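You operate a simulated robot arm through the tools that you are given. There is no shell and no other tool.

You run a simulated two-armed robot. Do the job below in one go: nothing can be reset, and whatever is moved stays where it is left.

## Task
Hold the orange case on the back left corner of the press twenty-six table steady with one hand and flip the orange case zip the other way with the other.

Only the result counts: the job must be done as asked and must still hold three seconds after the hand-in. Knocking over, shifting, dropping, spilling or breaking anything else fails it.

## Robot
Two 7-joint arms with two-finger parallel grippers on one trunk, on a base that moves. Base frame: it is fixed to the floor where the robot stands at the start and does not move with it; the origin is under the middle of the robot, x ahead of it, y to its left, z up. Lengths are in mm, angles in degrees, forces in N, time in s.
The left shoulder is at the start at [60, 143, 901], the right one opposite. With the tool pointing down near the work surface each hand reaches from about 320 to 740 mm from the robot's upright axis, wherever it stands, measured 20 degrees to its own side. Places, roughly: orange case [-2250, -1250, 750]; orange case zip [-2200, -1200, 800]. Payload 1.57 kg a hand.
Tool frame (each hand has its own): the origin (TCP) lies between the finger pads and is the grasp point; the fingertips stand 30 mm ahead of it; z points along the fingers, y is the line along which they close. The gripper opens to 110 mm. The fingers are 24 mm wide and 12 mm thick; the gripper's body (48 by 112 mm) begins 78 mm behind the TCP.
Orientation is that of the tool frame in the base frame, as [roll, pitch, yaw] about the fixed x, y, z axes, in that order (R = Rz(yaw) Ry(pitch) Rx(roll)). With the fingers straight down and closing along the base's y, the tool's x points along the base's -x, its y along +y and its z along -z.

## Interface
- The arms move only by the tool nudge_tool. It takes "left_rows", "right_rows" or both (then of equal length, played together; a hand with none holds still); each is a list of rows, each a list of 2 entries, a list of its own where there are three numbers: the shift along the tool's x, y, z in cm, then the turn, a rotation vector about the tool's x, y, z in degrees. In form: [[[x, y, z], [rx, ry, rz]], ...]. A call has 1 to 20 rows; each row is the pose to reach, as a shift and turn from the pose commanded when the call began, along the tool's axes at that moment. "left_gripper" and "right_gripper" are, for a hand that has rows, the gripper command, from -1 (fully open) to 1 (shut), values between in proportion, set as the call begins (left out, the last holds). Rows are played at 5 a second. More than 50 mm and 8.6 degrees between two rows, or a gripper value outside its range, and nothing of the call is played. A pose out of reach is approached as far as the arm can. The call stops where the force on the tool passes 40 N (or 10 N more than at its start, if that is more) or the arm is blocked; 0.2 s more then pass. The fingers move at their own pace (about 45 mm/s each) and stop on an object; they squeeze with about 30 N. The grip force told is the motor's: it shows also when the fingers shut on nothing. Time passes only in rows, and 0.2 s behind the last, so rows that repeat a pose let the fingers close. It gives the time, the measured TCP pose, the force on the tool (base axes), the opening and the grip force at its end, in the units of the frame above (readings bear some noise), with the torque about the TCP (base axes, N m) and any sound that the robot's microphone picked up.
- Cameras (640 x 400 px; columns grow to the right, rows downward): "scene" is now at [57.5, -13, 1529.9]; the picture's right is [-0.16, -0.99, 0.00], its down [-0.60, 0.10, -0.80] and it looks along [0.79, -0.13, -0.60] (base axes); focal length 284 px, centre (320, 200). "left" rides on the left gripper at [70, -16, -141] in its tool frame; the picture's right is [0.23, 0.97, 0.00], its down [-0.85, 0.20, -0.48] and it looks along [-0.47, 0.11, 0.88] (tool axes); focal length 222 px, centre (320, 200). "right" rides on the right gripper at [70, 16, -141] in its tool frame; the picture's right is [-0.23, 0.97, 0.00], its down [-0.86, -0.20, -0.48] and it looks along [-0.47, -0.11, 0.88] (tool axes); focal length 222 px, centre (320, 200). There is no depth. A picture from a camera that has moved, and an enlarged one, comes with that camera's place and axes in the base frame and with its lens.
- camera(camera): a new picture of that camera. It takes no simulated time.
- lift_body(by): slides the trunk up (or, below 0, down) by that many mm; the arms and the scene camera ride with it, the base frame stays. It gives what a move gives, with no picture.
- steer(legs): drives the robot by 1 to 6 legs, each [ahead, left, turn to the left] in mm, mm and degrees, along the robot's own axes; the way and the turn of a leg run together, so that a leg with both is an arc; at most 1500 mm and 180 degrees a leg. The arms and the cameras ride along, it lands a little off, and it stops where it bumps. It gives what a move gives.
- head_to(pan, tilt): turns the head with the scene camera to pan (to the left, within 86 degrees either way) and tilt (down, from -29 to 69), counted from straight ahead of the robot. It gives what a move gives.
- inspect(camera, box): a new picture of the part [left, top, right, bottom] of that camera's present view, enlarged. It takes no simulated time.
- sign_off(): hands the job in; it is judged then, once.

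Places have to be worked out from the pictures, the camera data and where the tool is seen. Open the grippers and draw the arms clear of the work before you hand the job in, unless the task says otherwise.

The tools are called after "Emit:" by a JSON object that holds its "fn" and its "kwargs". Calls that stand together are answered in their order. nudge_tool: Moves the arms, as the interface text tells. Its arguments: {"type":"object","properties":{"left_rows":{"type":"array"},"left_gripper":{"type":"number"},"right_rows":{"type":"array"},"right_gripper":{"type":"number"}},"required":[]} The other tools are called the same way: lift_body (by) moves the trunk up or down; steer (legs) drives the base; head_to (pan, tilt) turns the head that bears the scene camera; camera (camera) takes a picture; inspect (camera, box) takes an enlarged picture of a part of a camera's view; sign_off () hands the job in.

At the start:

```text
time_s: 0.0
left_eef_pos: [519.8, 206.9, 1035.6]
left_orientation: [179.9, 0.0, -179.9]
left_ft_force: [0.7, -0.7, -0.1]
left_ft_torque: [-0.01, -0.02, 0.01]
left_grip_width: 110.2
left_grip_force: 0.0
right_eef_pos: [421.7, -186.6, 1044.7]
right_orientation: [-179.9, 0.0, 180.0]
right_ft_force: [0.3, -0.6, 0.3]
right_ft_torque: [-0.01, 0.02, -0.01]
right_grip_width: 110.2
right_grip_force: 0.1
trunk travel left (down, up): [-500.0, 90.0]
robot x, y, heading: [5.9, 0.6, -0.1]
head pan, tilt (commanded): [-9.4, 37.1]
```

scene: 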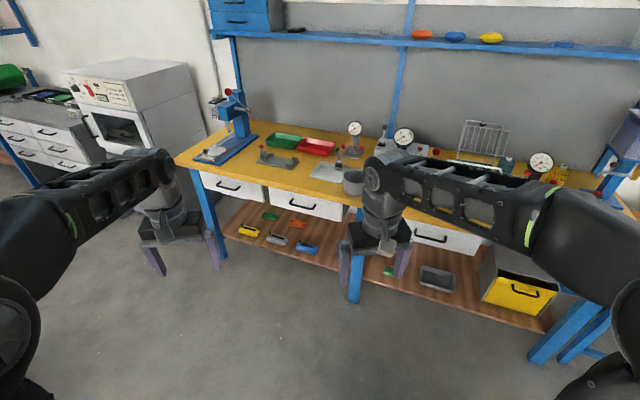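
right: 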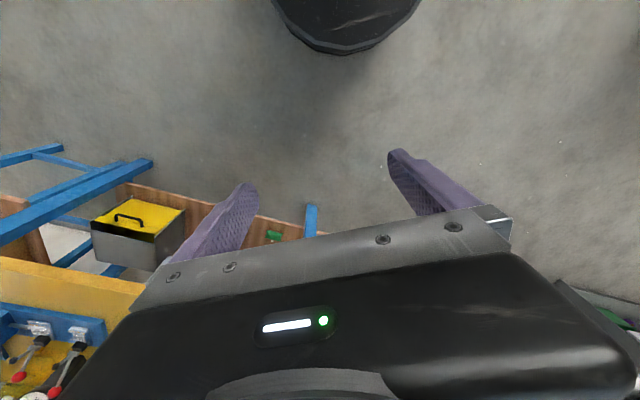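
left: 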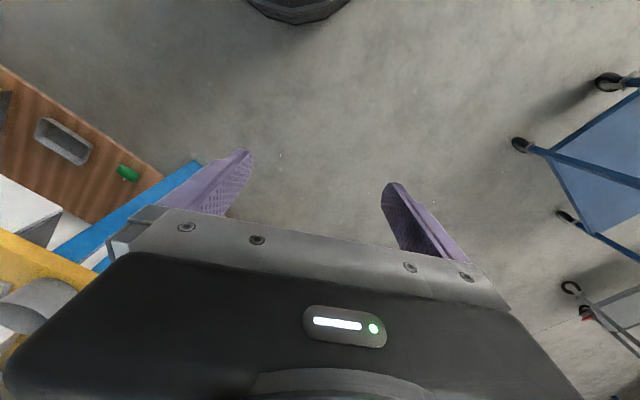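

The target lies behind and to the right of the robot, so I first look around with the head to see the room to the right.

Emit:
{"fn": "head_to", "kwargs": {"pan": -86, "tilt": 20}}

Emit:
{"fn": "camera", "kwargs": {"camera": "scene"}}

Emit:
{"fn": "head_to", "kwargs": {"pan": 86, "tilt": 20}}

Emit:
{"fn": "camera", "kwargs": {"camera": "scene"}}

```text
time_s: 1.5
left_eef_pos: [520.5, 207.3, 1035.1]
left_orientation: [179.9, 0.0, 180.0]
left_ft_force: [-1.0, -0.5, -0.5]
left_ft_torque: [0.04, 0.0, -0.02]
left_grip_width: 110.2
left_grip_force: 0.2
right_eef_pos: [422.1, -187.5, 1044.9]
right_orientation: [-180.0, 0.0, 180.0]
right_ft_force: [-0.3, -0.4, 0.3]
right_ft_torque: [0.04, -0.01, 0.01]
right_grip_width: 110.0
right_grip_force: 0.0
trunk travel left (down, up): [-500.0, 90.0]
robot x, y, heading: [1.3, 0.2, 0.2]
head pan, tilt (commanded): [-85.9, 20.0]
```

```text
taken
camera scene: at [-21.5, -91.7, 1557.0], right [-1.0, -0.07, 0.0], down [-0.02, 0.34, -0.94], along [0.07, -0.94, -0.34], focal length 284 px, centre (320, 200)
```

scene: 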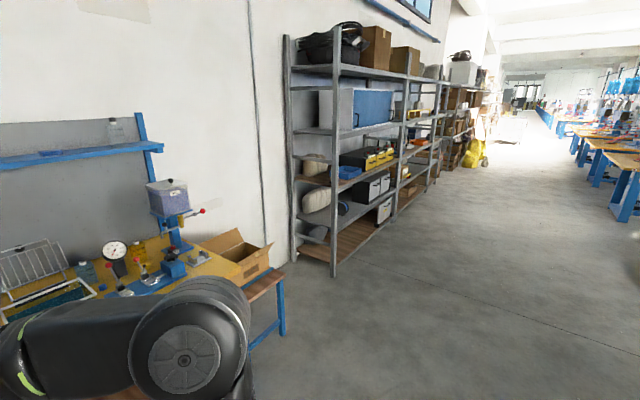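

```text
time_s: 4.1
left_eef_pos: [520.4, 207.6, 1034.7]
left_orientation: [-180.0, 0.0, -180.0]
left_ft_force: [0.0, 0.1, 0.9]
left_ft_torque: [-0.01, 0.0, 0.02]
left_grip_width: 109.8
left_grip_force: 0.0
right_eef_pos: [423.2, -187.0, 1045.8]
right_orientation: [-180.0, 0.0, 179.9]
right_ft_force: [0.9, 0.1, 0.4]
right_ft_torque: [-0.02, -0.01, -0.01]
right_grip_width: 110.1
right_grip_force: 0.1
trunk travel left (down, up): [-500.0, 90.0]
robot x, y, heading: [-1.9, -1.1, -0.0]
head pan, tilt (commanded): [85.9, 20.0]
```

```text
taken
camera scene: at [-21.5, 94.1, 1557.0], right [1.0, -0.07, 0.0], down [-0.02, -0.34, -0.94], along [0.07, 0.94, -0.34], focal length 284 px, centre (320, 200)
```

scene: 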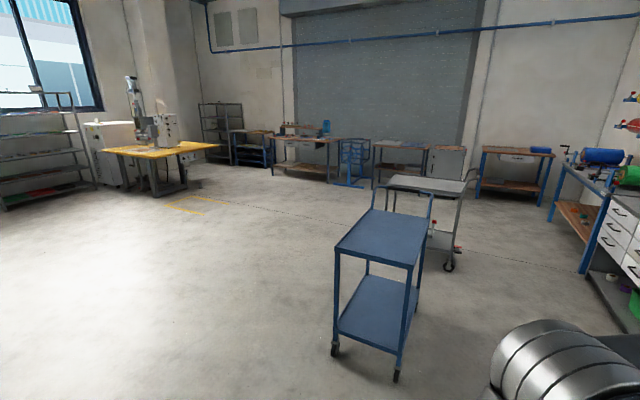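

The space around the robot is clear (bench edge about 0.95 m ahead, trolley about 1.3 m left), so I turn right in place by about 120 degrees and look.

Emit:
{"fn": "steer", "kwargs": {"legs": [[0, 0, -130]]}}

Emit:
{"fn": "head_to", "kwargs": {"pan": -20, "tilt": 15}}

Emit:
{"fn": "camera", "kwargs": {"camera": "scene"}}

```text
time_s: 9.8
left_eef_pos: [-161.6, -534.7, 1034.2]
left_orientation: [179.9, -0.1, 51.4]
left_ft_force: [0.0, 0.1, -0.3]
left_ft_torque: [0.0, 0.0, 0.01]
left_grip_width: 110.3
left_grip_force: 0.2
right_eef_pos: [-408.1, -214.3, 1046.0]
right_orientation: [179.9, 0.0, 51.5]
right_ft_force: [0.8, -0.8, -0.3]
right_ft_torque: [0.02, 0.01, -0.01]
right_grip_width: 109.9
right_grip_force: 0.1
trunk travel left (down, up): [-500.0, 90.0]
robot x, y, heading: [-0.6, -1.3, -128.6]
head pan, tilt (commanded): [85.9, 20.0]
```

```text
time_s: 11.7
left_eef_pos: [-160.9, -535.1, 1035.2]
left_orientation: [-180.0, 0.0, 51.6]
left_ft_force: [-0.6, -0.4, -0.3]
left_ft_torque: [0.0, 0.0, 0.02]
left_grip_width: 110.0
left_grip_force: 0.1
right_eef_pos: [-408.5, -213.2, 1044.5]
right_orientation: [-179.9, 0.0, 51.5]
right_ft_force: [-0.2, 0.6, 0.6]
right_ft_torque: [0.01, -0.01, -0.03]
right_grip_width: 109.9
right_grip_force: 0.0
trunk travel left (down, up): [-500.0, 90.0]
robot x, y, heading: [-0.9, -2.1, -128.5]
head pan, tilt (commanded): [-20.0, 15.0]
```

```text
taken
camera scene: at [-59.3, -24.3, 1565.2], right [-0.52, 0.85, 0.0], down [0.22, 0.14, -0.97], along [-0.82, -0.5, -0.26], focal length 284 px, centre (320, 200)
```

scene: 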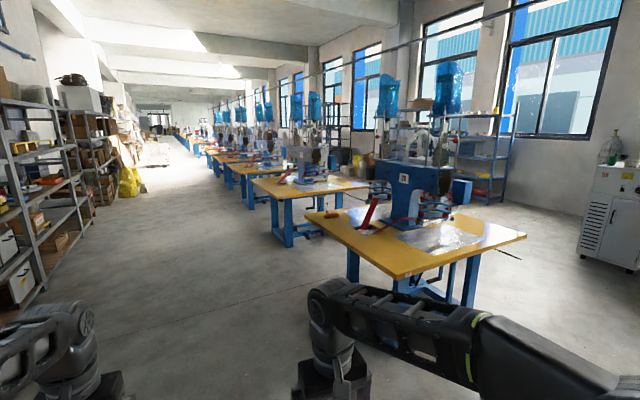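

The press tables come into view; the target projects to about (330, 215), on the left end of the nearest table. I enlarge this area.

Emit:
{"fn": "inspect", "kwargs": {"camera": "scene", "box": [290, 140, 450, 240]}}

Emit:
{"fn": "inspect", "kwargs": {"camera": "scene", "box": [310, 180, 390, 230]}}

```text
4.00 times, centred on (370, 190) of scene
camera zoom: at [-59.3, -24.3, 1565.2], right [-0.52, 0.85, 0.0], down [0.22, 0.14, -0.97], along [-0.82, -0.5, -0.26], focal length 1136 px, centre (120, 240)
```

zoom: 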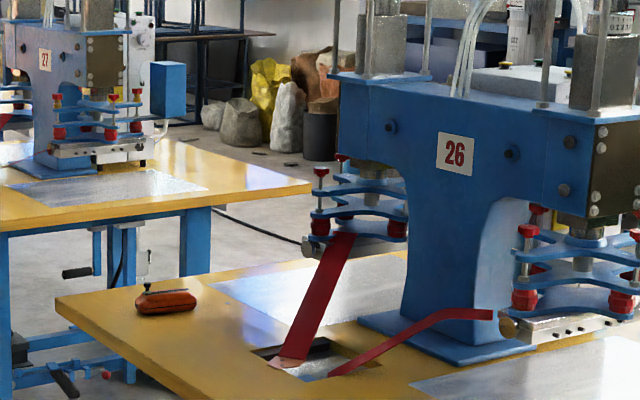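

```text
8.00 times, centred on (350, 205) of scene
camera zoom: at [-59.3, -24.3, 1565.2], right [-0.52, 0.85, 0.0], down [0.22, 0.14, -0.97], along [-0.82, -0.5, -0.26], focal length 2271 px, centre (80, 160)
```

zoom: 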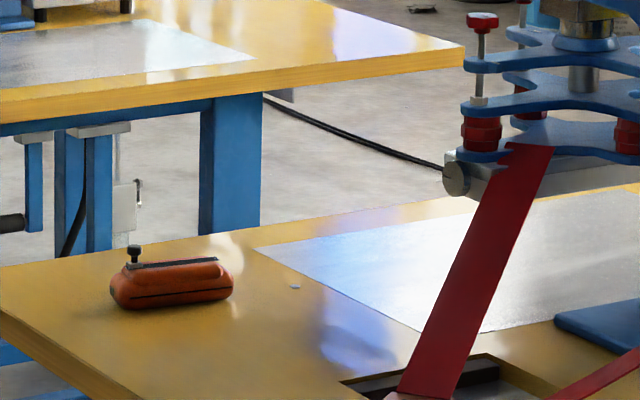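

The case is an orange capsule with a black zip and a tab at its left end, on the table labelled 26, at about [-2235, -1223, 750]. The floor straight ahead is clear, so I drive ahead about 2.2 m to stand on the aisle side beside that table corner.

Emit:
{"fn": "steer", "kwargs": {"legs": [[1500, 0, 0], [700, 0, 0]]}}

Emit:
{"fn": "head_to", "kwargs": {"pan": -70, "tilt": 35}}

Emit:
{"fn": "camera", "kwargs": {"camera": "scene"}}

```text
time_s: 22.5
left_eef_pos: [-1536.3, -2248.1, 1034.1]
left_orientation: [180.0, 0.1, 50.9]
left_ft_force: [0.2, 0.2, 0.8]
left_ft_torque: [0.01, -0.02, 0.03]
left_grip_width: 110.2
left_grip_force: 0.0
right_eef_pos: [-1781.4, -1925.4, 1044.3]
right_orientation: [180.0, 0.0, 50.9]
right_ft_force: [-0.8, -0.5, 0.1]
right_ft_torque: [0.03, 0.01, 0.03]
right_grip_width: 110.1
right_grip_force: 0.1
trunk travel left (down, up): [-500.0, 90.0]
robot x, y, heading: [-1372.3, -1714.2, -128.9]
head pan, tilt (commanded): [-20.0, 15.0]
```

```text
time_s: 23.7
left_eef_pos: [-1535.6, -2247.5, 1035.2]
left_orientation: [179.9, -0.1, 50.9]
left_ft_force: [-0.2, 1.2, -0.7]
left_ft_torque: [-0.01, -0.01, -0.03]
left_grip_width: 110.1
left_grip_force: 0.0
right_eef_pos: [-1781.7, -1923.6, 1046.3]
right_orientation: [-180.0, 0.0, 51.0]
right_ft_force: [1.1, -0.3, -0.5]
right_ft_torque: [0.0, 0.0, -0.01]
right_grip_width: 110.0
right_grip_force: 0.0
trunk travel left (down, up): [-500.0, 90.0]
robot x, y, heading: [-1367.5, -1710.7, -128.8]
head pan, tilt (commanded): [-70.0, 35.0]
```

```text
taken
camera scene: at [-1433.5, -1660.7, 1533.2], right [0.32, 0.95, 0.0], down [0.54, -0.19, -0.82], along [-0.78, 0.27, -0.57], focal length 284 px, centre (320, 200)
```

scene: 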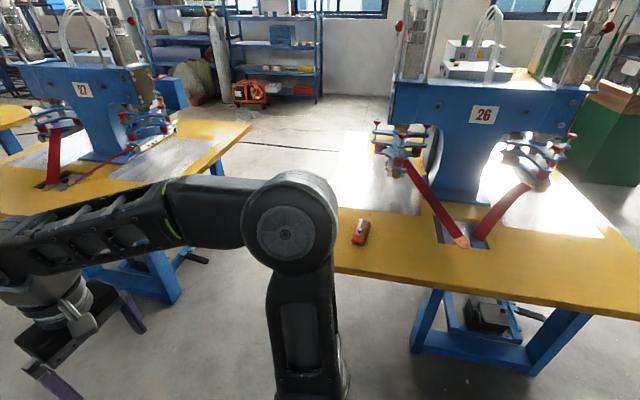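

Now the table 26 and the case at about (360, 232) are close. I enlarge it.

Emit:
{"fn": "inspect", "kwargs": {"camera": "scene", "box": [336, 212, 384, 252]}}

Emit:
{"fn": "inspect", "kwargs": {"camera": "scene", "box": [310, 150, 470, 290]}}

```text
10.00 times, centred on (360, 232) of scene
camera zoom: at [-1433.5, -1660.7, 1533.2], right [0.32, 0.95, 0.0], down [0.54, -0.19, -0.82], along [-0.78, 0.27, -0.57], focal length 2839 px, centre (-80, -120)
```

zoom: 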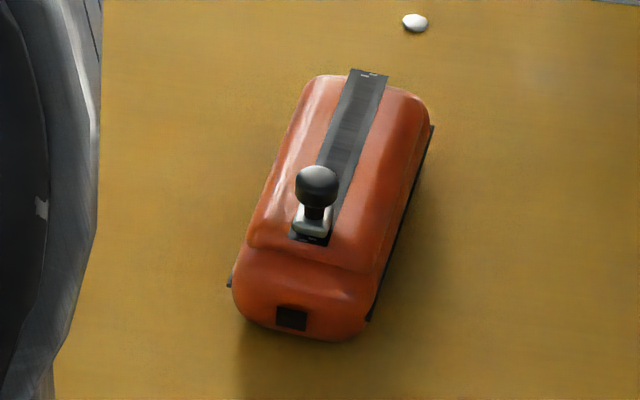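

```text
2.86 times, centred on (390, 220) of scene
camera zoom: at [-1433.5, -1660.7, 1533.2], right [0.32, 0.95, 0.0], down [0.54, -0.19, -0.82], along [-0.78, 0.27, -0.57], focal length 811 px, centre (120, 143)
```

zoom: 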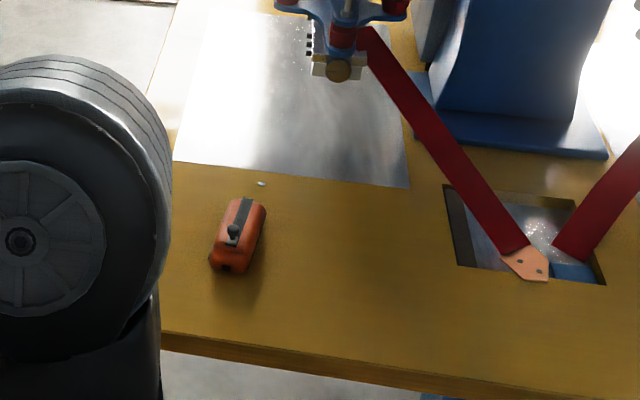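

The case's long axis runs about 142° (away from the aisle), with the knob at the aisle end near [-2173, -1243, 807] and the track free towards the far end. I turn right about 89° so the robot faces along the case axis, still about 0.8 m off the table edge.

Emit:
{"fn": "steer", "kwargs": {"legs": [[0, 0, -89]]}}

Emit:
{"fn": "head_to", "kwargs": {"pan": 0, "tilt": 40}}

Emit:
{"fn": "camera", "kwargs": {"camera": "scene"}}

Emit:
{"fn": "camera", "kwargs": {"camera": "right"}}

Emit:
{"fn": "camera", "kwargs": {"camera": "left"}}

```text
time_s: 27.8
left_eef_pos: [-1909.3, -1562.2, 1034.2]
left_orientation: [179.9, -0.1, -37.4]
left_ft_force: [0.9, 0.2, 1.2]
left_ft_torque: [0.02, -0.03, 0.0]
left_grip_width: 109.9
left_grip_force: 0.1
right_eef_pos: [-1592.4, -1309.3, 1045.4]
right_orientation: [179.9, 0.0, -37.5]
right_ft_force: [-1.1, 0.0, -0.4]
right_ft_torque: [0.01, -0.01, 0.0]
right_grip_width: 110.0
right_grip_force: 0.0
trunk travel left (down, up): [-500.0, 90.0]
robot x, y, heading: [-1371.1, -1712.7, 142.5]
head pan, tilt (commanded): [-70.0, 35.0]
```

```text
time_s: 29.2
left_eef_pos: [-1908.9, -1562.3, 1034.8]
left_orientation: [180.0, 0.0, -37.4]
left_ft_force: [-0.3, 0.3, -0.5]
left_ft_torque: [0.02, -0.03, 0.02]
left_grip_width: 110.1
left_grip_force: 0.0
right_eef_pos: [-1593.0, -1309.0, 1045.8]
right_orientation: [-179.9, -0.1, -37.5]
right_ft_force: [0.1, -0.3, -0.7]
right_ft_torque: [-0.02, -0.01, -0.02]
right_grip_width: 109.9
right_grip_force: 0.0
trunk travel left (down, up): [-500.0, 90.0]
robot x, y, heading: [-1372.6, -1713.5, 142.5]
head pan, tilt (commanded): [0.0, 40.0]
```

```text
taken
camera scene: at [-1412.7, -1678.8, 1525.6], right [0.61, 0.79, 0.0], down [0.51, -0.39, -0.77], along [-0.61, 0.47, -0.64], focal length 284 px, centre (320, 200)
```

scene: 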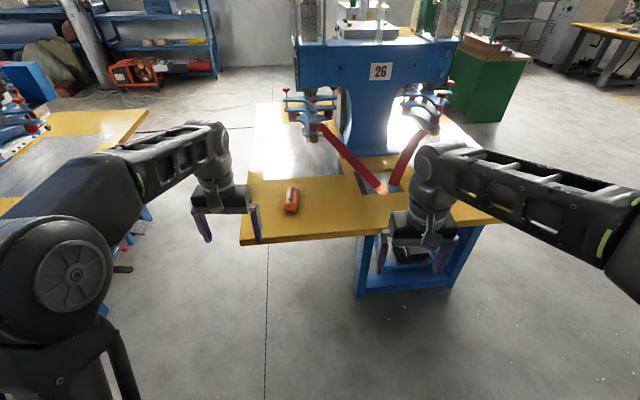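

```text
taken
camera right: at [-1545.9, -1364.2, 1185.4], right [-0.77, -0.63, 0.0], down [-0.56, 0.68, 0.48], along [-0.3, 0.37, -0.88], focal length 222 px, centre (320, 200)
```

right: 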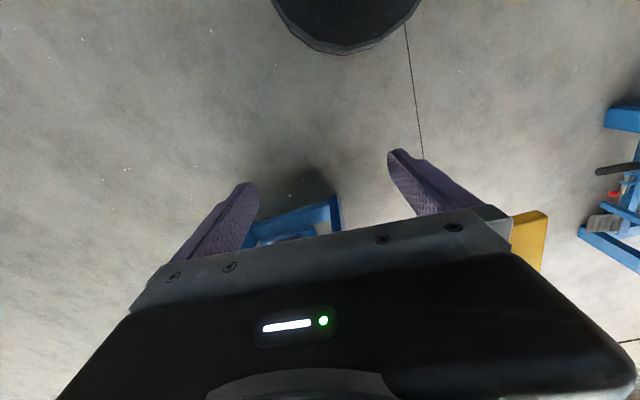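

```text
taken
camera left: at [-1843.5, -1592.2, 1175.6], right [-0.41, -0.91, 0.0], down [-0.8, 0.36, 0.48], along [-0.44, 0.2, -0.88], focal length 222 px, centre (320, 200)
```

left: 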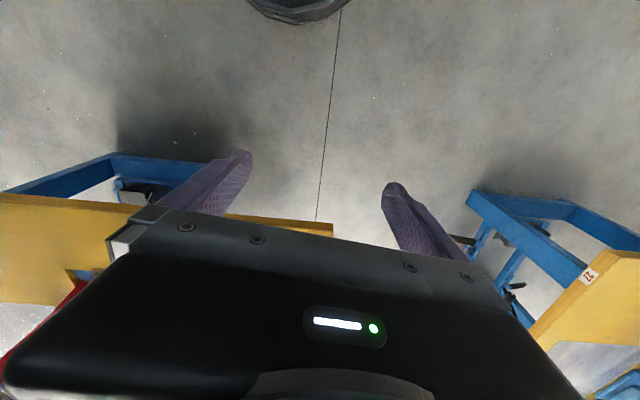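

The robot now faces along the table; the case is at (291, 200) in the scene view. I enlarge it to find its position and axis more precisely.

Emit:
{"fn": "inspect", "kwargs": {"camera": "scene", "box": [267, 180, 315, 220]}}

Emit:
{"fn": "inspect", "kwargs": {"camera": "scene", "box": [230, 70, 430, 250]}}

```text
10.00 times, centred on (291, 200) of scene
camera zoom: at [-1412.7, -1678.8, 1525.6], right [0.61, 0.79, 0.0], down [0.51, -0.39, -0.77], along [-0.61, 0.47, -0.64], focal length 2839 px, centre (610, 200)
```

zoom: 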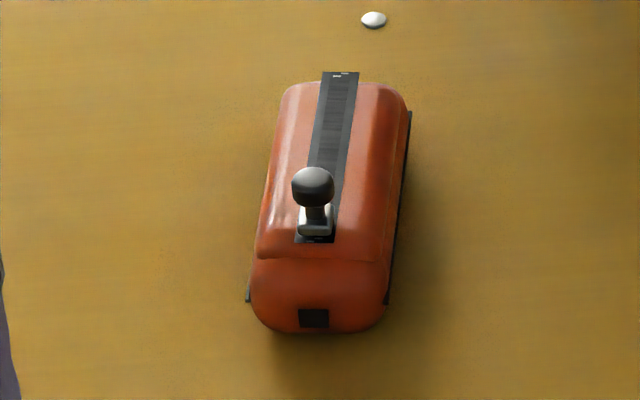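

```text
2.22 times, centred on (330, 160) of scene
camera zoom: at [-1412.7, -1678.8, 1525.6], right [0.61, 0.79, 0.0], down [0.51, -0.39, -0.77], along [-0.61, 0.47, -0.64], focal length 631 px, centre (298, 289)
```

zoom: 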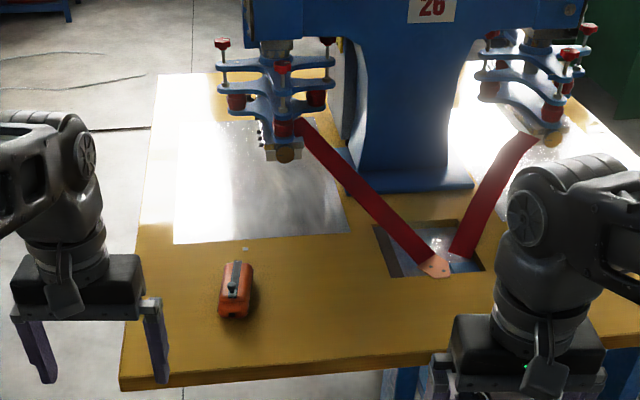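

The case axis heads about 141.4°, with the knob about 918 mm ahead of and 117 mm left of my axis; the case spans about 847–980 mm ahead of the camera and is about 52 mm wide. I drive about 335 mm ahead and 117 mm left so that the knob ends about 580 mm in front, centred.

Emit:
{"fn": "steer", "kwargs": {"legs": [[335, 117, -1]]}}

Emit:
{"fn": "head_to", "kwargs": {"pan": 0, "tilt": 50}}

Emit:
{"fn": "camera", "kwargs": {"camera": "scene"}}

Emit:
{"fn": "camera", "kwargs": {"camera": "left"}}

Emit:
{"fn": "camera", "kwargs": {"camera": "right"}}

```text
time_s: 31.5
left_eef_pos: [-2243.2, -1441.1, 1035.3]
left_orientation: [180.0, 0.0, -38.3]
left_ft_force: [-1.0, 1.2, -0.1]
left_ft_torque: [-0.01, -0.04, 0.01]
left_grip_width: 110.0
left_grip_force: 0.1
right_eef_pos: [-1922.5, -1192.5, 1045.3]
right_orientation: [-180.0, 0.0, -38.2]
right_ft_force: [-0.3, -0.3, -1.2]
right_ft_torque: [-0.01, -0.03, 0.03]
right_grip_width: 110.1
right_grip_force: 0.0
trunk travel left (down, up): [-500.0, 90.0]
robot x, y, heading: [-1705.8, -1606.5, 141.8]
head pan, tilt (commanded): [0.0, 40.0]
```

```text
time_s: 32.2
left_eef_pos: [-2242.0, -1442.7, 1033.4]
left_orientation: [180.0, 0.0, -38.2]
left_ft_force: [-0.6, 0.7, -0.5]
left_ft_torque: [0.03, 0.01, -0.01]
left_grip_width: 110.0
left_grip_force: 0.1
right_eef_pos: [-1922.5, -1193.6, 1044.8]
right_orientation: [-180.0, -0.1, -38.2]
right_ft_force: [-0.2, -0.2, -0.1]
right_ft_torque: [0.01, -0.02, 0.0]
right_grip_width: 110.0
right_grip_force: 0.1
trunk travel left (down, up): [-500.0, 90.0]
robot x, y, heading: [-1704.4, -1603.7, 141.8]
head pan, tilt (commanded): [0.0, 50.0]
```

```text
taken
camera scene: at [-1741.0, -1570.5, 1511.5], right [0.62, 0.79, 0.0], down [0.6, -0.47, -0.64], along [-0.51, 0.4, -0.77], focal length 284 px, centre (320, 200)
```

scene: 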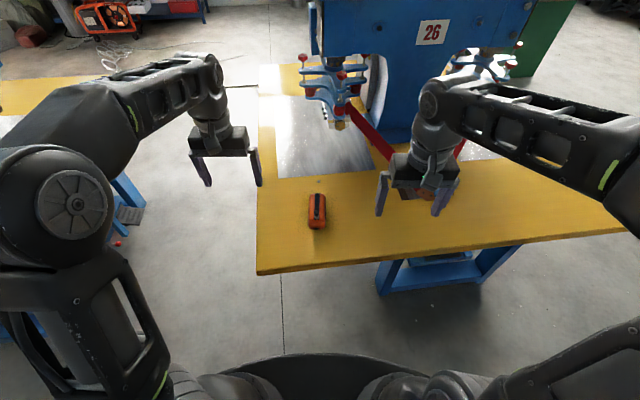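

```text
taken
camera left: at [-2176.8, -1473.3, 1175.6], right [-0.42, -0.91, 0.0], down [-0.8, 0.37, 0.48], along [-0.43, 0.2, -0.88], focal length 222 px, centre (320, 200)
```

left: 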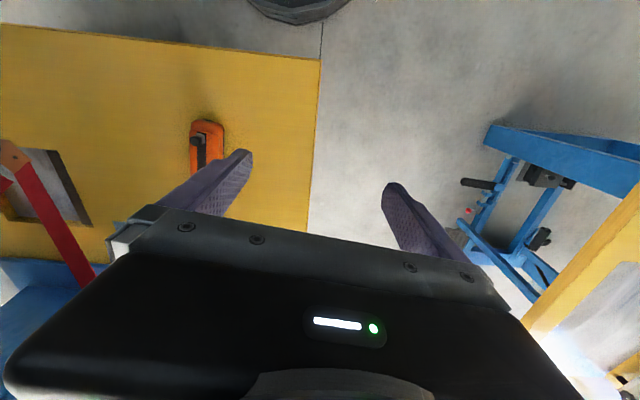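

```text
taken
camera right: at [-1876.2, -1249.3, 1185.4], right [-0.78, -0.62, 0.0], down [-0.55, 0.69, 0.48], along [-0.3, 0.37, -0.88], focal length 222 px, centre (320, 200)
```

right: 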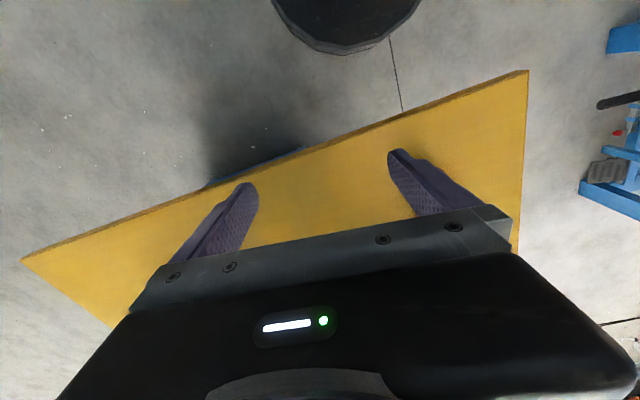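

Both cameras now see the case; I enlarge it in the scene and left views to triangulate the knob and table height.

Emit:
{"fn": "inspect", "kwargs": {"camera": "scene", "box": [285, 180, 349, 240]}}

Emit:
{"fn": "inspect", "kwargs": {"camera": "left", "box": [160, 95, 256, 195]}}

```text
6.67 times, centred on (317, 210) of scene
camera zoom: at [-1741.0, -1570.5, 1511.5], right [0.62, 0.79, 0.0], down [0.6, -0.47, -0.64], along [-0.51, 0.4, -0.77], focal length 1892 px, centre (340, 133)
```

zoom: 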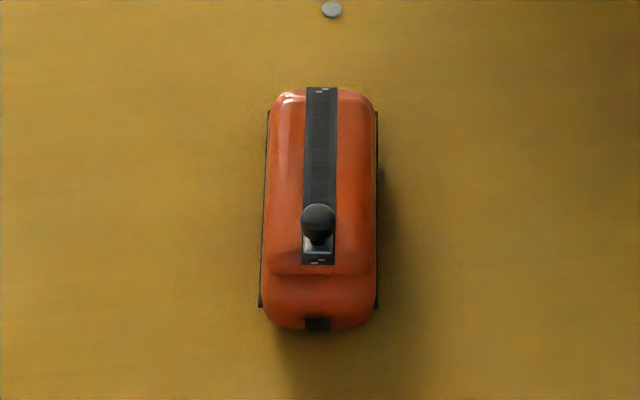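

```text
4.00 times, centred on (208, 145) of left
camera zoom: at [-2176.8, -1473.3, 1175.6], right [-0.42, -0.91, 0.0], down [-0.8, 0.37, 0.48], along [-0.43, 0.2, -0.88], focal length 888 px, centre (768, 420)
```

zoom: 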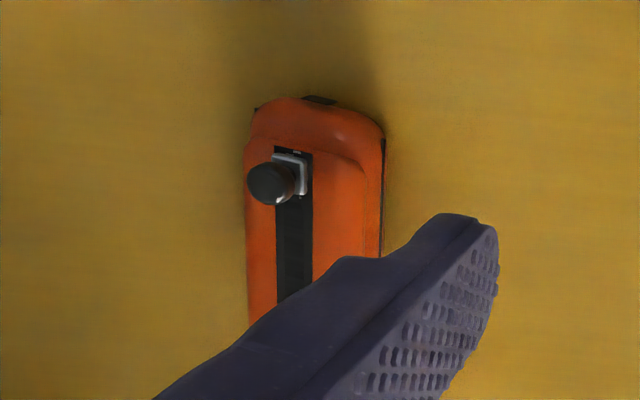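

Triangulation puts the knob ball at about 591 mm ahead, 7 mm left, z≈801 (robot axes) and the slider block at z≈779. I now check the table height using the table corner and the case from a lower angle.

Emit:
{"fn": "inspect", "kwargs": {"camera": "scene", "box": [241, 255, 273, 285]}}

Emit:
{"fn": "inspect", "kwargs": {"camera": "left", "box": [300, 45, 340, 75]}}

```text
13.33 times, centred on (257, 270) of scene
camera zoom: at [-1741.0, -1570.5, 1511.5], right [0.62, 0.79, 0.0], down [0.6, -0.47, -0.64], along [-0.51, 0.4, -0.77], focal length 3785 px, centre (1160, -733)
```

zoom: 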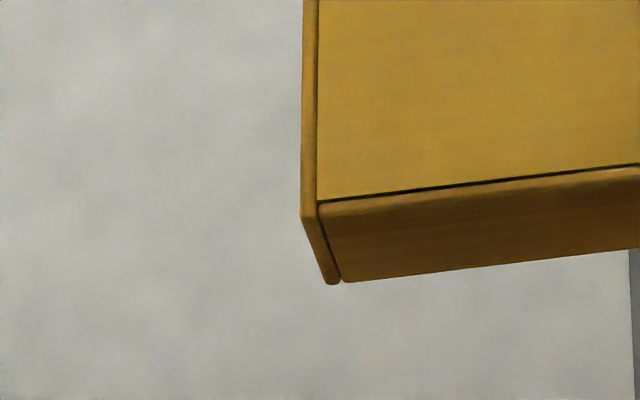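

```text
13.33 times, centred on (320, 60) of left
camera zoom: at [-2176.8, -1473.3, 1175.6], right [-0.42, -0.91, 0.0], down [-0.8, 0.37, 0.48], along [-0.43, 0.2, -0.88], focal length 2962 px, centre (320, 2067)
```

zoom: 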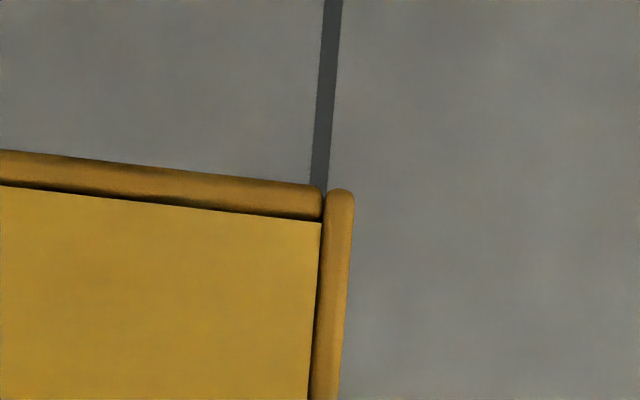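

Table top comes out near z≈736, the case about 38 mm tall with its near end about 565 mm ahead, axis about 0.5° right of my heading and centred 6 mm left. I swing the left hand over the case's near end, tilting its fingers to point forward and 35° below horizontal, staying at z≈900.

Emit:
{"fn": "nudge_tool", "kwargs": {"left_rows": [[[-0.5, -1.8, 1.3], [0, -5.5, 0]], [[-1.0, -3.8, 2.6], [0, -11, 0]], [[-1.5, -5.8, 3.9], [0, -16.5, 0]], [[-2.0, -7.8, 5.2], [0, -22, 0]], [[-2.5, -9.8, 6.5], [0, -27.5, 0]], [[-3.0, -11.8, 7.8], [0, -33, 0]], [[-3.5, -13.8, 9.1], [0, -38.5, 0]], [[-4.0, -15.8, 10.4], [0, -44, 0]], [[-4.5, -17.8, 11.7], [0, -49.5, 0]], [[-5.0, -19.9, 13.0], [0, -55, 0]], [[-5.0, -19.9, 13.0], [0, -55, 0]]], "left_gripper": -1}}

Emit:
{"fn": "camera", "kwargs": {"camera": "scene"}}

Emit:
{"fn": "camera", "kwargs": {"camera": "left"}}

```text
time_s: 34.6
left_eef_pos: [-2158.3, -1255.2, 905.4]
left_orientation: [180.0, 55.1, -38.2]
left_ft_force: [-0.3, 0.2, -0.3]
left_ft_torque: [0.01, 0.0, -0.02]
left_grip_width: 110.1
left_grip_force: 0.1
right_eef_pos: [-1921.6, -1193.9, 1043.8]
right_orientation: [179.9, 0.1, -38.2]
right_ft_force: [0.2, 0.1, -0.7]
right_ft_torque: [0.02, 0.0, 0.01]
right_grip_width: 110.1
right_grip_force: 0.0
trunk travel left (down, up): [-500.0, 90.0]
robot x, y, heading: [-1708.4, -1601.8, 142.0]
head pan, tilt (commanded): [0.0, 50.0]
```

```text
taken
camera scene: at [-1741.3, -1570.8, 1511.4], right [0.62, 0.79, 0.0], down [0.6, -0.47, -0.64], along [-0.5, 0.4, -0.77], focal length 284 px, centre (320, 200)
```

scene: 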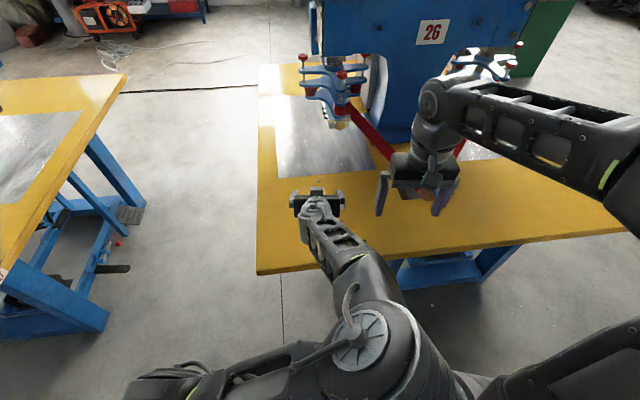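

```text
taken
camera left: at [-2025.3, -1339.1, 928.5], right [-0.5, -0.85, -0.19], down [-0.2, -0.1, 0.98], along [-0.84, 0.53, -0.12], focal length 222 px, centre (320, 200)
```

left: 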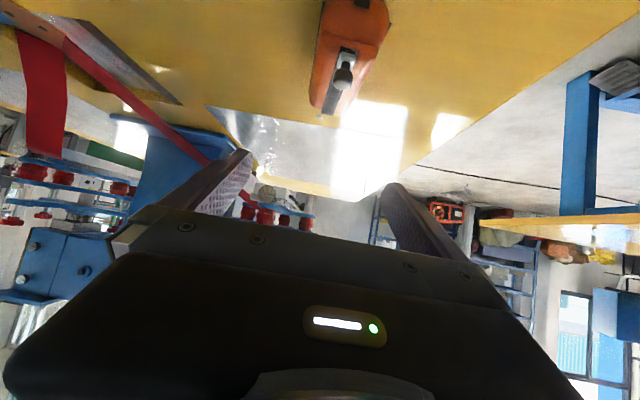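

The left hand is tilted above the case's near end at about F 572, L 7, z 905. I zoom the left camera to check alignment with the case before lowering.

Emit:
{"fn": "inspect", "kwargs": {"camera": "left", "box": [270, 0, 430, 130]}}

Emit:
{"fn": "inspect", "kwargs": {"camera": "scene", "box": [260, 170, 380, 260]}}

```text
3.08 times, centred on (350, 65) of left
camera zoom: at [-2025.3, -1339.1, 928.5], right [-0.5, -0.85, -0.19], down [-0.2, -0.1, 0.98], along [-0.84, 0.53, -0.12], focal length 684 px, centre (228, 615)
```

zoom: 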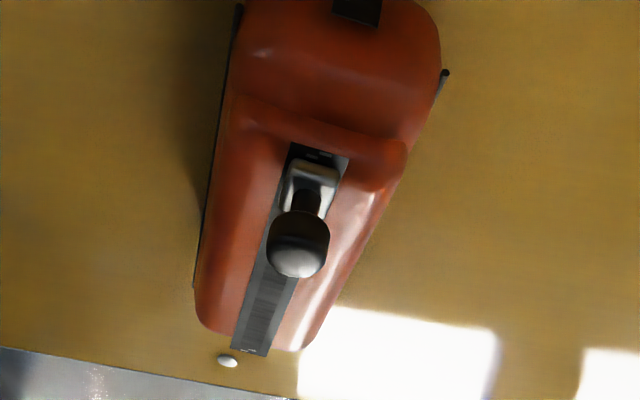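

```text
4.44 times, centred on (320, 215) of scene
camera zoom: at [-1741.3, -1570.8, 1511.4], right [0.62, 0.79, 0.0], down [0.6, -0.47, -0.64], along [-0.5, 0.4, -0.77], focal length 1262 px, centre (320, 133)
```

zoom: 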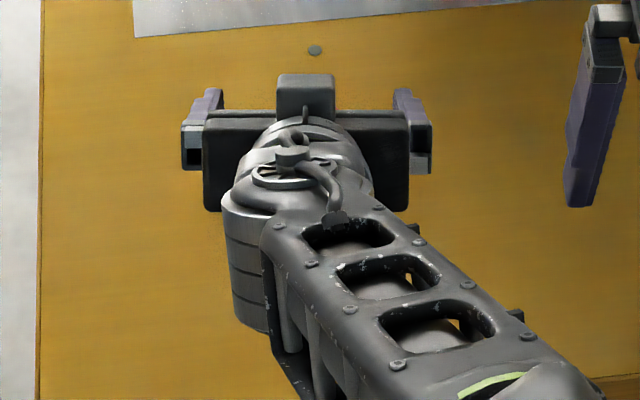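

The left gripper straddles the case line well with the knob centred between the fingers. I lower it to z≈790 in small steps, then re-check.

Emit:
{"fn": "nudge_tool", "kwargs": {"left_rows": [[[1.1, 0, 0.93], [0.1, 0, 0.1]], [[2.2, 0, 1.86], [0.2, 0, 0.1]], [[3.3, 0, 2.78], [0.2, 0, 0.2]], [[4.4, 0, 3.7], [0.3, 0, 0.2]], [[5.5, 0, 4.6], [0.4, 0, 0.3]], [[6.6, 0, 5.55], [0.4, 0, 0.3]], [[7.7, 0, 6.5], [0.4, 0, 0.3]], [[8.85, 0, 7.42], [0.4, 0, 0.3]], [[8.85, 0, 7.42], [0.4, 0, 0.3]]], "left_gripper": -1}}

Emit:
{"fn": "camera", "kwargs": {"camera": "left"}}

Emit:
{"fn": "inspect", "kwargs": {"camera": "scene", "box": [260, 170, 380, 260]}}

```text
time_s: 36.6
left_eef_pos: [-2165.2, -1249.3, 788.5]
left_orientation: [-179.9, 55.0, -38.7]
left_ft_force: [0.2, 0.6, -0.5]
left_ft_torque: [0.03, 0.03, 0.03]
left_grip_width: 109.9
left_grip_force: 0.1
right_eef_pos: [-1922.5, -1193.6, 1044.9]
right_orientation: [-180.0, 0.0, -38.2]
right_ft_force: [-0.2, -0.4, 0.7]
right_ft_torque: [0.0, 0.03, -0.01]
right_grip_width: 110.0
right_grip_force: 0.1
trunk travel left (down, up): [-500.0, 90.0]
robot x, y, heading: [-1706.3, -1601.0, 141.8]
head pan, tilt (commanded): [0.0, 50.0]
```

```text
taken
camera left: at [-2034.1, -1334.1, 812.8], right [-0.51, -0.84, -0.19], down [-0.2, -0.09, 0.98], along [-0.84, 0.53, -0.12], focal length 222 px, centre (320, 200)
```

left: 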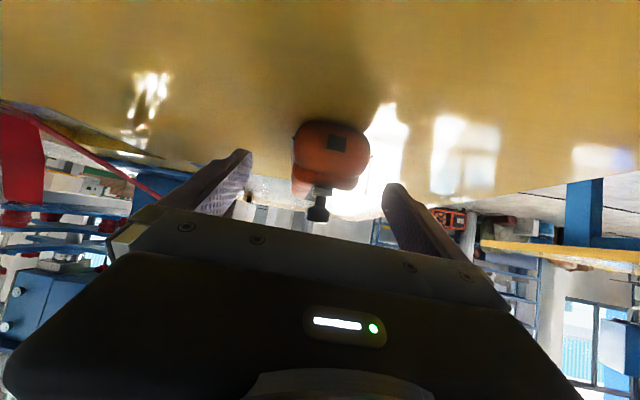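

```text
4.44 times, centred on (320, 215) of scene
camera zoom: at [-1740.8, -1570.5, 1511.4], right [0.62, 0.79, 0.0], down [0.6, -0.47, -0.64], along [-0.51, 0.4, -0.77], focal length 1262 px, centre (320, 133)
```

zoom: 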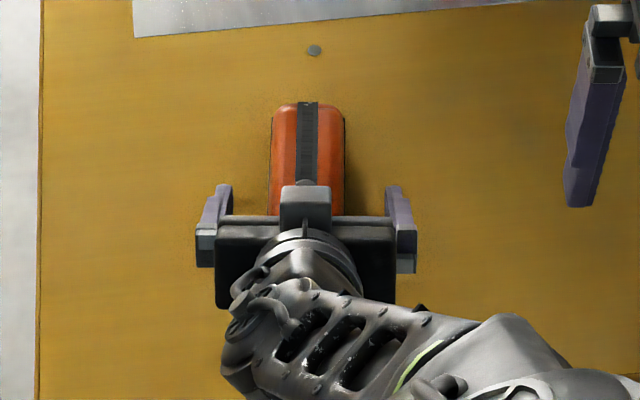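

Hand at F 581, z 788 without contact. I zoom the left camera to check the lateral centring and heights of the case between the fingers.

Emit:
{"fn": "inspect", "kwargs": {"camera": "left", "box": [220, 90, 430, 230]}}

Emit:
{"fn": "inspect", "kwargs": {"camera": "scene", "box": [290, 185, 350, 235]}}

```text
2.86 times, centred on (325, 160) of left
camera zoom: at [-2034.1, -1334.1, 812.8], right [-0.51, -0.84, -0.19], down [-0.2, -0.09, 0.98], along [-0.84, 0.53, -0.12], focal length 635 px, centre (306, 314)
```

zoom: 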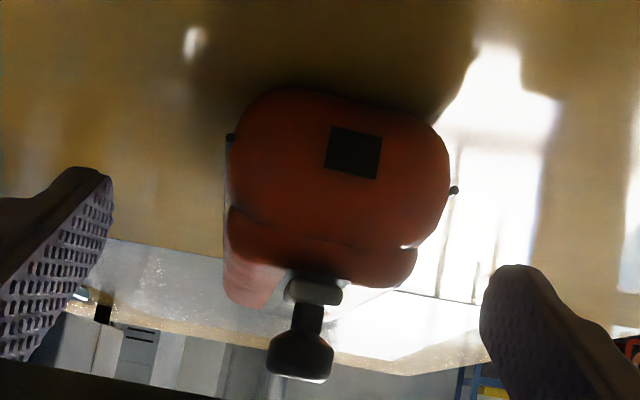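

```text
8.00 times, centred on (320, 210) of scene
camera zoom: at [-1740.8, -1570.5, 1511.4], right [0.62, 0.79, 0.0], down [0.6, -0.47, -0.64], along [-0.51, 0.4, -0.77], focal length 2271 px, centre (320, 120)
```

zoom: 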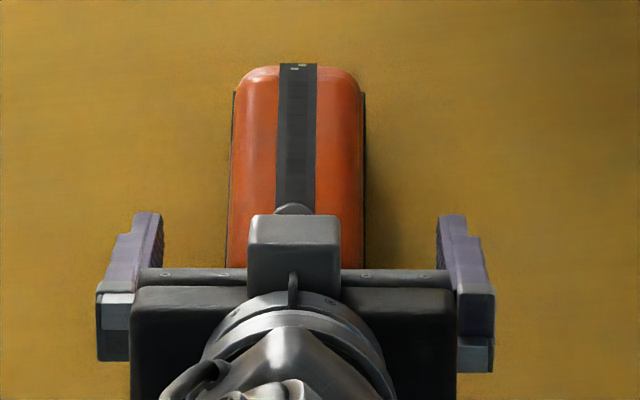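

The fingers straddle the case symmetrically within about 1 mm. I lower the last 18 mm to z≈770 so the fingertips sit just above the table beside the case.

Emit:
{"fn": "nudge_tool", "kwargs": {"left_rows": [[[0.4, 0.03, 0.2], [0, 0, 0]], [[0.8, 0.06, 0.43], [0, 0, 0]], [[1.2, 0.1, 0.65], [0, 0, 0]], [[1.59, 0.1, 0.87], [0, 0, 0]], [[1.59, 0.1, 0.87], [0, 0, 0]]], "left_gripper": -1}}

Emit:
{"fn": "inspect", "kwargs": {"camera": "left", "box": [220, 90, 430, 230]}}

Emit:
{"fn": "inspect", "kwargs": {"camera": "scene", "box": [290, 185, 350, 235]}}

```text
time_s: 37.9
left_eef_pos: [-2166.5, -1250.9, 772.7]
left_orientation: [-180.0, 55.0, -38.7]
left_ft_force: [-0.2, -0.1, 0.7]
left_ft_torque: [0.0, 0.0, 0.03]
left_grip_width: 109.9
left_grip_force: 0.1
right_eef_pos: [-1921.2, -1193.6, 1045.2]
right_orientation: [-179.9, 0.0, -38.2]
right_ft_force: [-1.4, 0.4, 0.2]
right_ft_torque: [0.03, -0.01, 0.0]
right_grip_width: 110.0
right_grip_force: 0.1
trunk travel left (down, up): [-500.0, 90.0]
robot x, y, heading: [-1705.2, -1598.3, 141.7]
head pan, tilt (commanded): [0.0, 50.0]
```

```text
2.86 times, centred on (325, 160) of left
camera zoom: at [-2033.3, -1336.2, 795.3], right [-0.51, -0.84, -0.19], down [-0.2, -0.09, 0.98], along [-0.84, 0.53, -0.12], focal length 635 px, centre (306, 314)
```

zoom: 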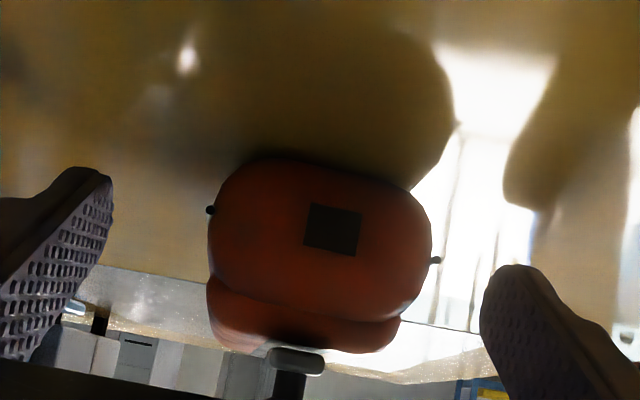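

```text
8.00 times, centred on (320, 210) of scene
camera zoom: at [-1740.9, -1570.5, 1511.4], right [0.62, 0.79, 0.0], down [0.6, -0.47, -0.64], along [-0.51, 0.4, -0.77], focal length 2271 px, centre (320, 120)
```

zoom: 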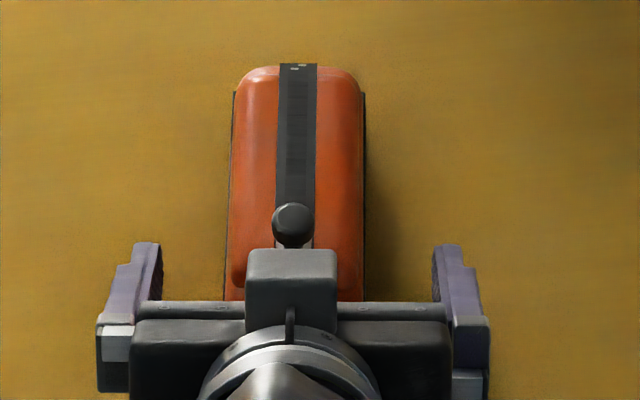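

No contact; fingertips are about 8 mm above the table with the case seam at z≈757. I go 3 mm lower and 2 mm forward for a better bite.

Emit:
{"fn": "nudge_tool", "kwargs": {"left_rows": [[[0.07, 0, 0.17], [0, 0, 0]], [[0.13, 0, 0.34], [0, 0, 0]], [[0.13, 0, 0.34], [0, 0, 0]]], "left_gripper": -1}}

Emit:
{"fn": "nudge_tool", "kwargs": {"left_rows": [[[0, 0, 0], [0, 0, 0]], [[0, 0, 0], [0, 0, 0]], [[0, 0, 0], [0, 0, 0]], [[0, 0, 0], [0, 0, 0]], [[0, 0, 0], [0, 0, 0]], [[0, 0, 0], [0, 0, 0]]], "left_gripper": 1}}

Emit:
{"fn": "inspect", "kwargs": {"camera": "scene", "box": [290, 185, 350, 235]}}

Emit:
{"fn": "inspect", "kwargs": {"camera": "left", "box": [220, 90, 430, 230]}}

```text
time_s: 38.6
left_eef_pos: [-2167.0, -1250.5, 768.2]
left_orientation: [-180.0, 55.0, -38.7]
left_ft_force: [-0.6, 0.0, 0.5]
left_ft_torque: [-0.02, -0.03, 0.0]
left_grip_width: 109.8
left_grip_force: 0.0
right_eef_pos: [-1921.4, -1194.4, 1044.4]
right_orientation: [180.0, 0.0, -38.2]
right_ft_force: [1.3, 0.9, -0.1]
right_ft_torque: [-0.01, 0.02, 0.02]
right_grip_width: 109.9
right_grip_force: 0.0
trunk travel left (down, up): [-500.0, 90.0]
robot x, y, heading: [-1710.1, -1599.1, 141.7]
head pan, tilt (commanded): [0.0, 50.0]
```

```text
time_s: 40.0
left_eef_pos: [-2165.3, -1250.1, 769.1]
left_orientation: [179.9, 55.1, -38.8]
left_ft_force: [-1.4, -1.6, -0.1]
left_ft_torque: [-0.01, 0.05, 0.05]
left_grip_width: 55.6
left_grip_force: 29.8
right_eef_pos: [-1922.3, -1193.5, 1044.3]
right_orientation: [180.0, 0.1, -38.1]
right_ft_force: [-0.1, 0.6, -0.2]
right_ft_torque: [0.01, 0.03, 0.01]
right_grip_width: 110.1
right_grip_force: 0.0
trunk travel left (down, up): [-500.0, 90.0]
robot x, y, heading: [-1702.0, -1600.1, 141.7]
head pan, tilt (commanded): [0.0, 50.0]
```

```text
8.00 times, centred on (320, 210) of scene
camera zoom: at [-1740.9, -1570.6, 1511.4], right [0.62, 0.79, 0.0], down [0.6, -0.47, -0.64], along [-0.51, 0.4, -0.77], focal length 2271 px, centre (320, 120)
```

zoom: 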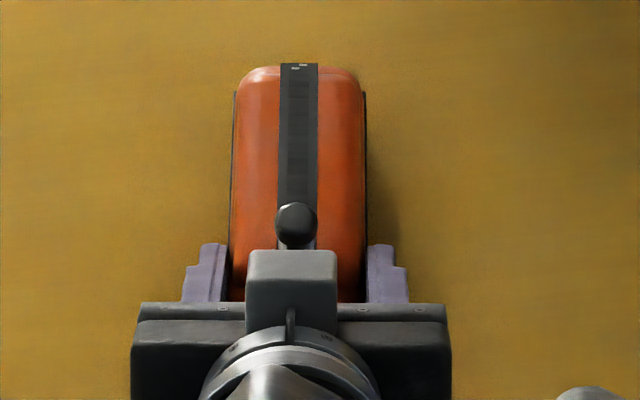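

```text
2.86 times, centred on (325, 160) of left
camera zoom: at [-2034.7, -1335.0, 792.2], right [-0.51, -0.84, -0.19], down [-0.2, -0.09, 0.98], along [-0.84, 0.53, -0.12], focal length 635 px, centre (306, 314)
```

zoom: 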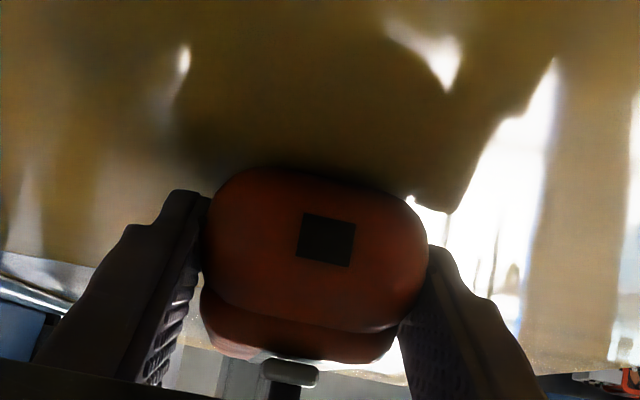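

The left hand holds the case (width 55.6, 30 N) with no visible shift. I take a full scene view to check how the left forearm lies before bringing the right hand in.

Emit:
{"fn": "camera", "kwargs": {"camera": "scene"}}

Emit:
{"fn": "camera", "kwargs": {"camera": "right"}}

```text
taken
camera scene: at [-1740.9, -1570.6, 1511.4], right [0.62, 0.79, 0.0], down [0.6, -0.47, -0.64], along [-0.51, 0.4, -0.77], focal length 284 px, centre (320, 200)
```

scene: 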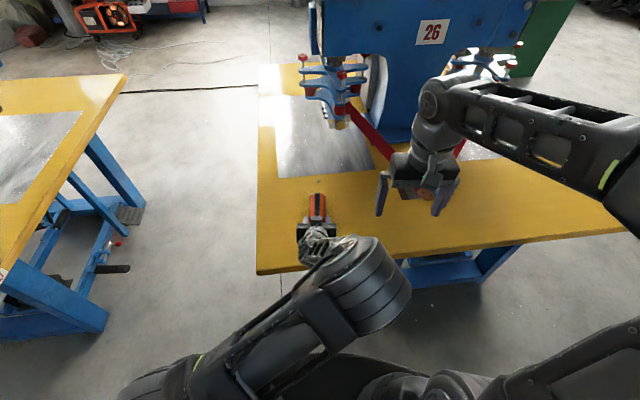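

```text
taken
camera right: at [-1876.2, -1249.3, 1185.4], right [-0.78, -0.62, 0.0], down [-0.55, 0.69, 0.48], along [-0.3, 0.37, -0.88], focal length 222 px, centre (320, 200)
```

right: 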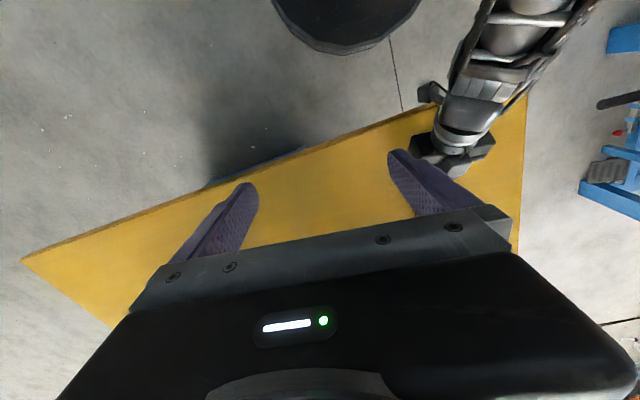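

The left elbow is raised toward the middle (about F 215, L −80, z 1130), with the forearm coming down steeply, so I bring the right hand in stepwise: first forward and partly left, staying high, with the gripper narrowed.

Emit:
{"fn": "nudge_tool", "kwargs": {"right_rows": [[[-2.8, 0.6, 0.7], [0, 0, 0]], [[-5.6, 1.2, 1.4], [0, 0, 0]], [[-8.4, 2.2, 2.3], [0, 0, 0]], [[-11.2, 3.4, 3.4], [0, 0, 0]], [[-14.0, 5.0, 5.0], [0, 0, 0]], [[-16.6, 7.0, 7.0], [0, 0, 0]], [[-16.6, 7.0, 7.0], [0, 0, 0]]], "right_gripper": 0.35}}

Emit:
{"fn": "camera", "kwargs": {"camera": "scene"}}

Emit:
{"fn": "camera", "kwargs": {"camera": "right"}}

```text
time_s: 41.6
left_eef_pos: [-2165.7, -1248.3, 768.6]
left_orientation: [-180.0, 55.1, -38.7]
left_ft_force: [0.5, -0.4, 2.0]
left_ft_torque: [-0.04, 0.05, 0.0]
left_grip_width: 55.5
left_grip_force: 30.7
right_eef_pos: [-2095.0, -1144.8, 974.2]
right_orientation: [-179.9, -0.1, -38.2]
right_ft_force: [0.4, 0.3, -0.7]
right_ft_torque: [0.0, 0.0, -0.05]
right_grip_width: 35.8
right_grip_force: 0.0
trunk travel left (down, up): [-500.0, 90.0]
robot x, y, heading: [-1706.0, -1600.3, 141.9]
head pan, tilt (commanded): [0.0, 50.0]
```

```text
taken
camera scene: at [-1740.7, -1570.5, 1511.4], right [0.62, 0.79, 0.0], down [0.6, -0.47, -0.64], along [-0.51, 0.4, -0.77], focal length 284 px, centre (320, 200)
```

scene: 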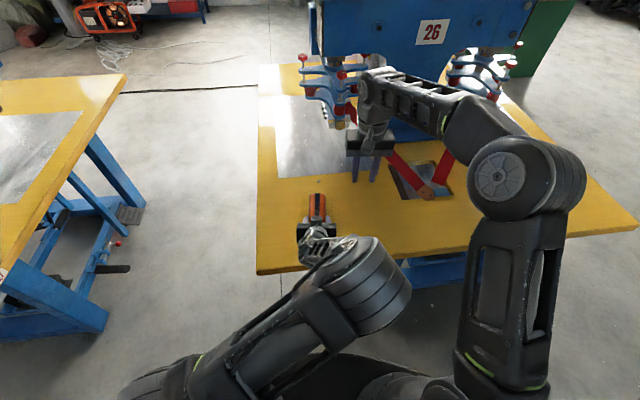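

```text
taken
camera right: at [-2049.0, -1201.0, 1116.1], right [-0.78, -0.62, 0.0], down [-0.55, 0.69, 0.48], along [-0.3, 0.37, -0.88], focal length 222 px, centre (320, 200)
```

right: 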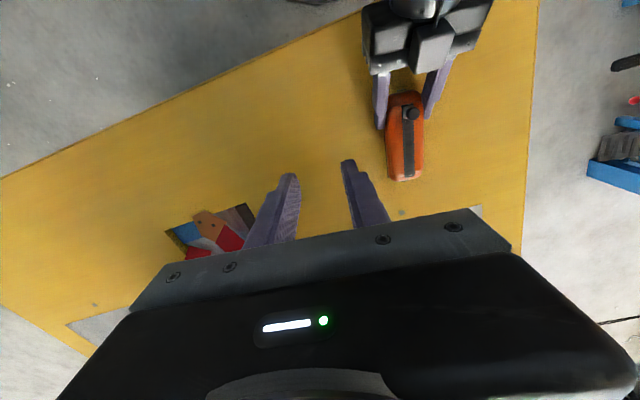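

The right arm's elbow stays well to the right. I zoom the right camera onto the case and knob to refine the knob's place in this hand's frame.

Emit:
{"fn": "inspect", "kwargs": {"camera": "right", "box": [360, 70, 460, 190]}}

```text
3.33 times, centred on (410, 130) of right
camera zoom: at [-2049.0, -1201.0, 1116.1], right [-0.78, -0.62, 0.0], down [-0.55, 0.69, 0.48], along [-0.3, 0.37, -0.88], focal length 740 px, centre (20, 433)
```

zoom: 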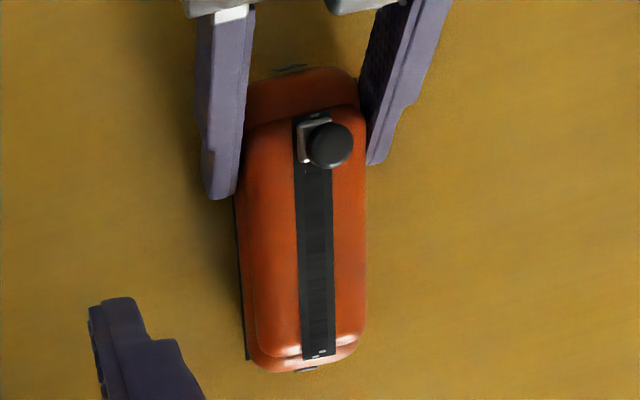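

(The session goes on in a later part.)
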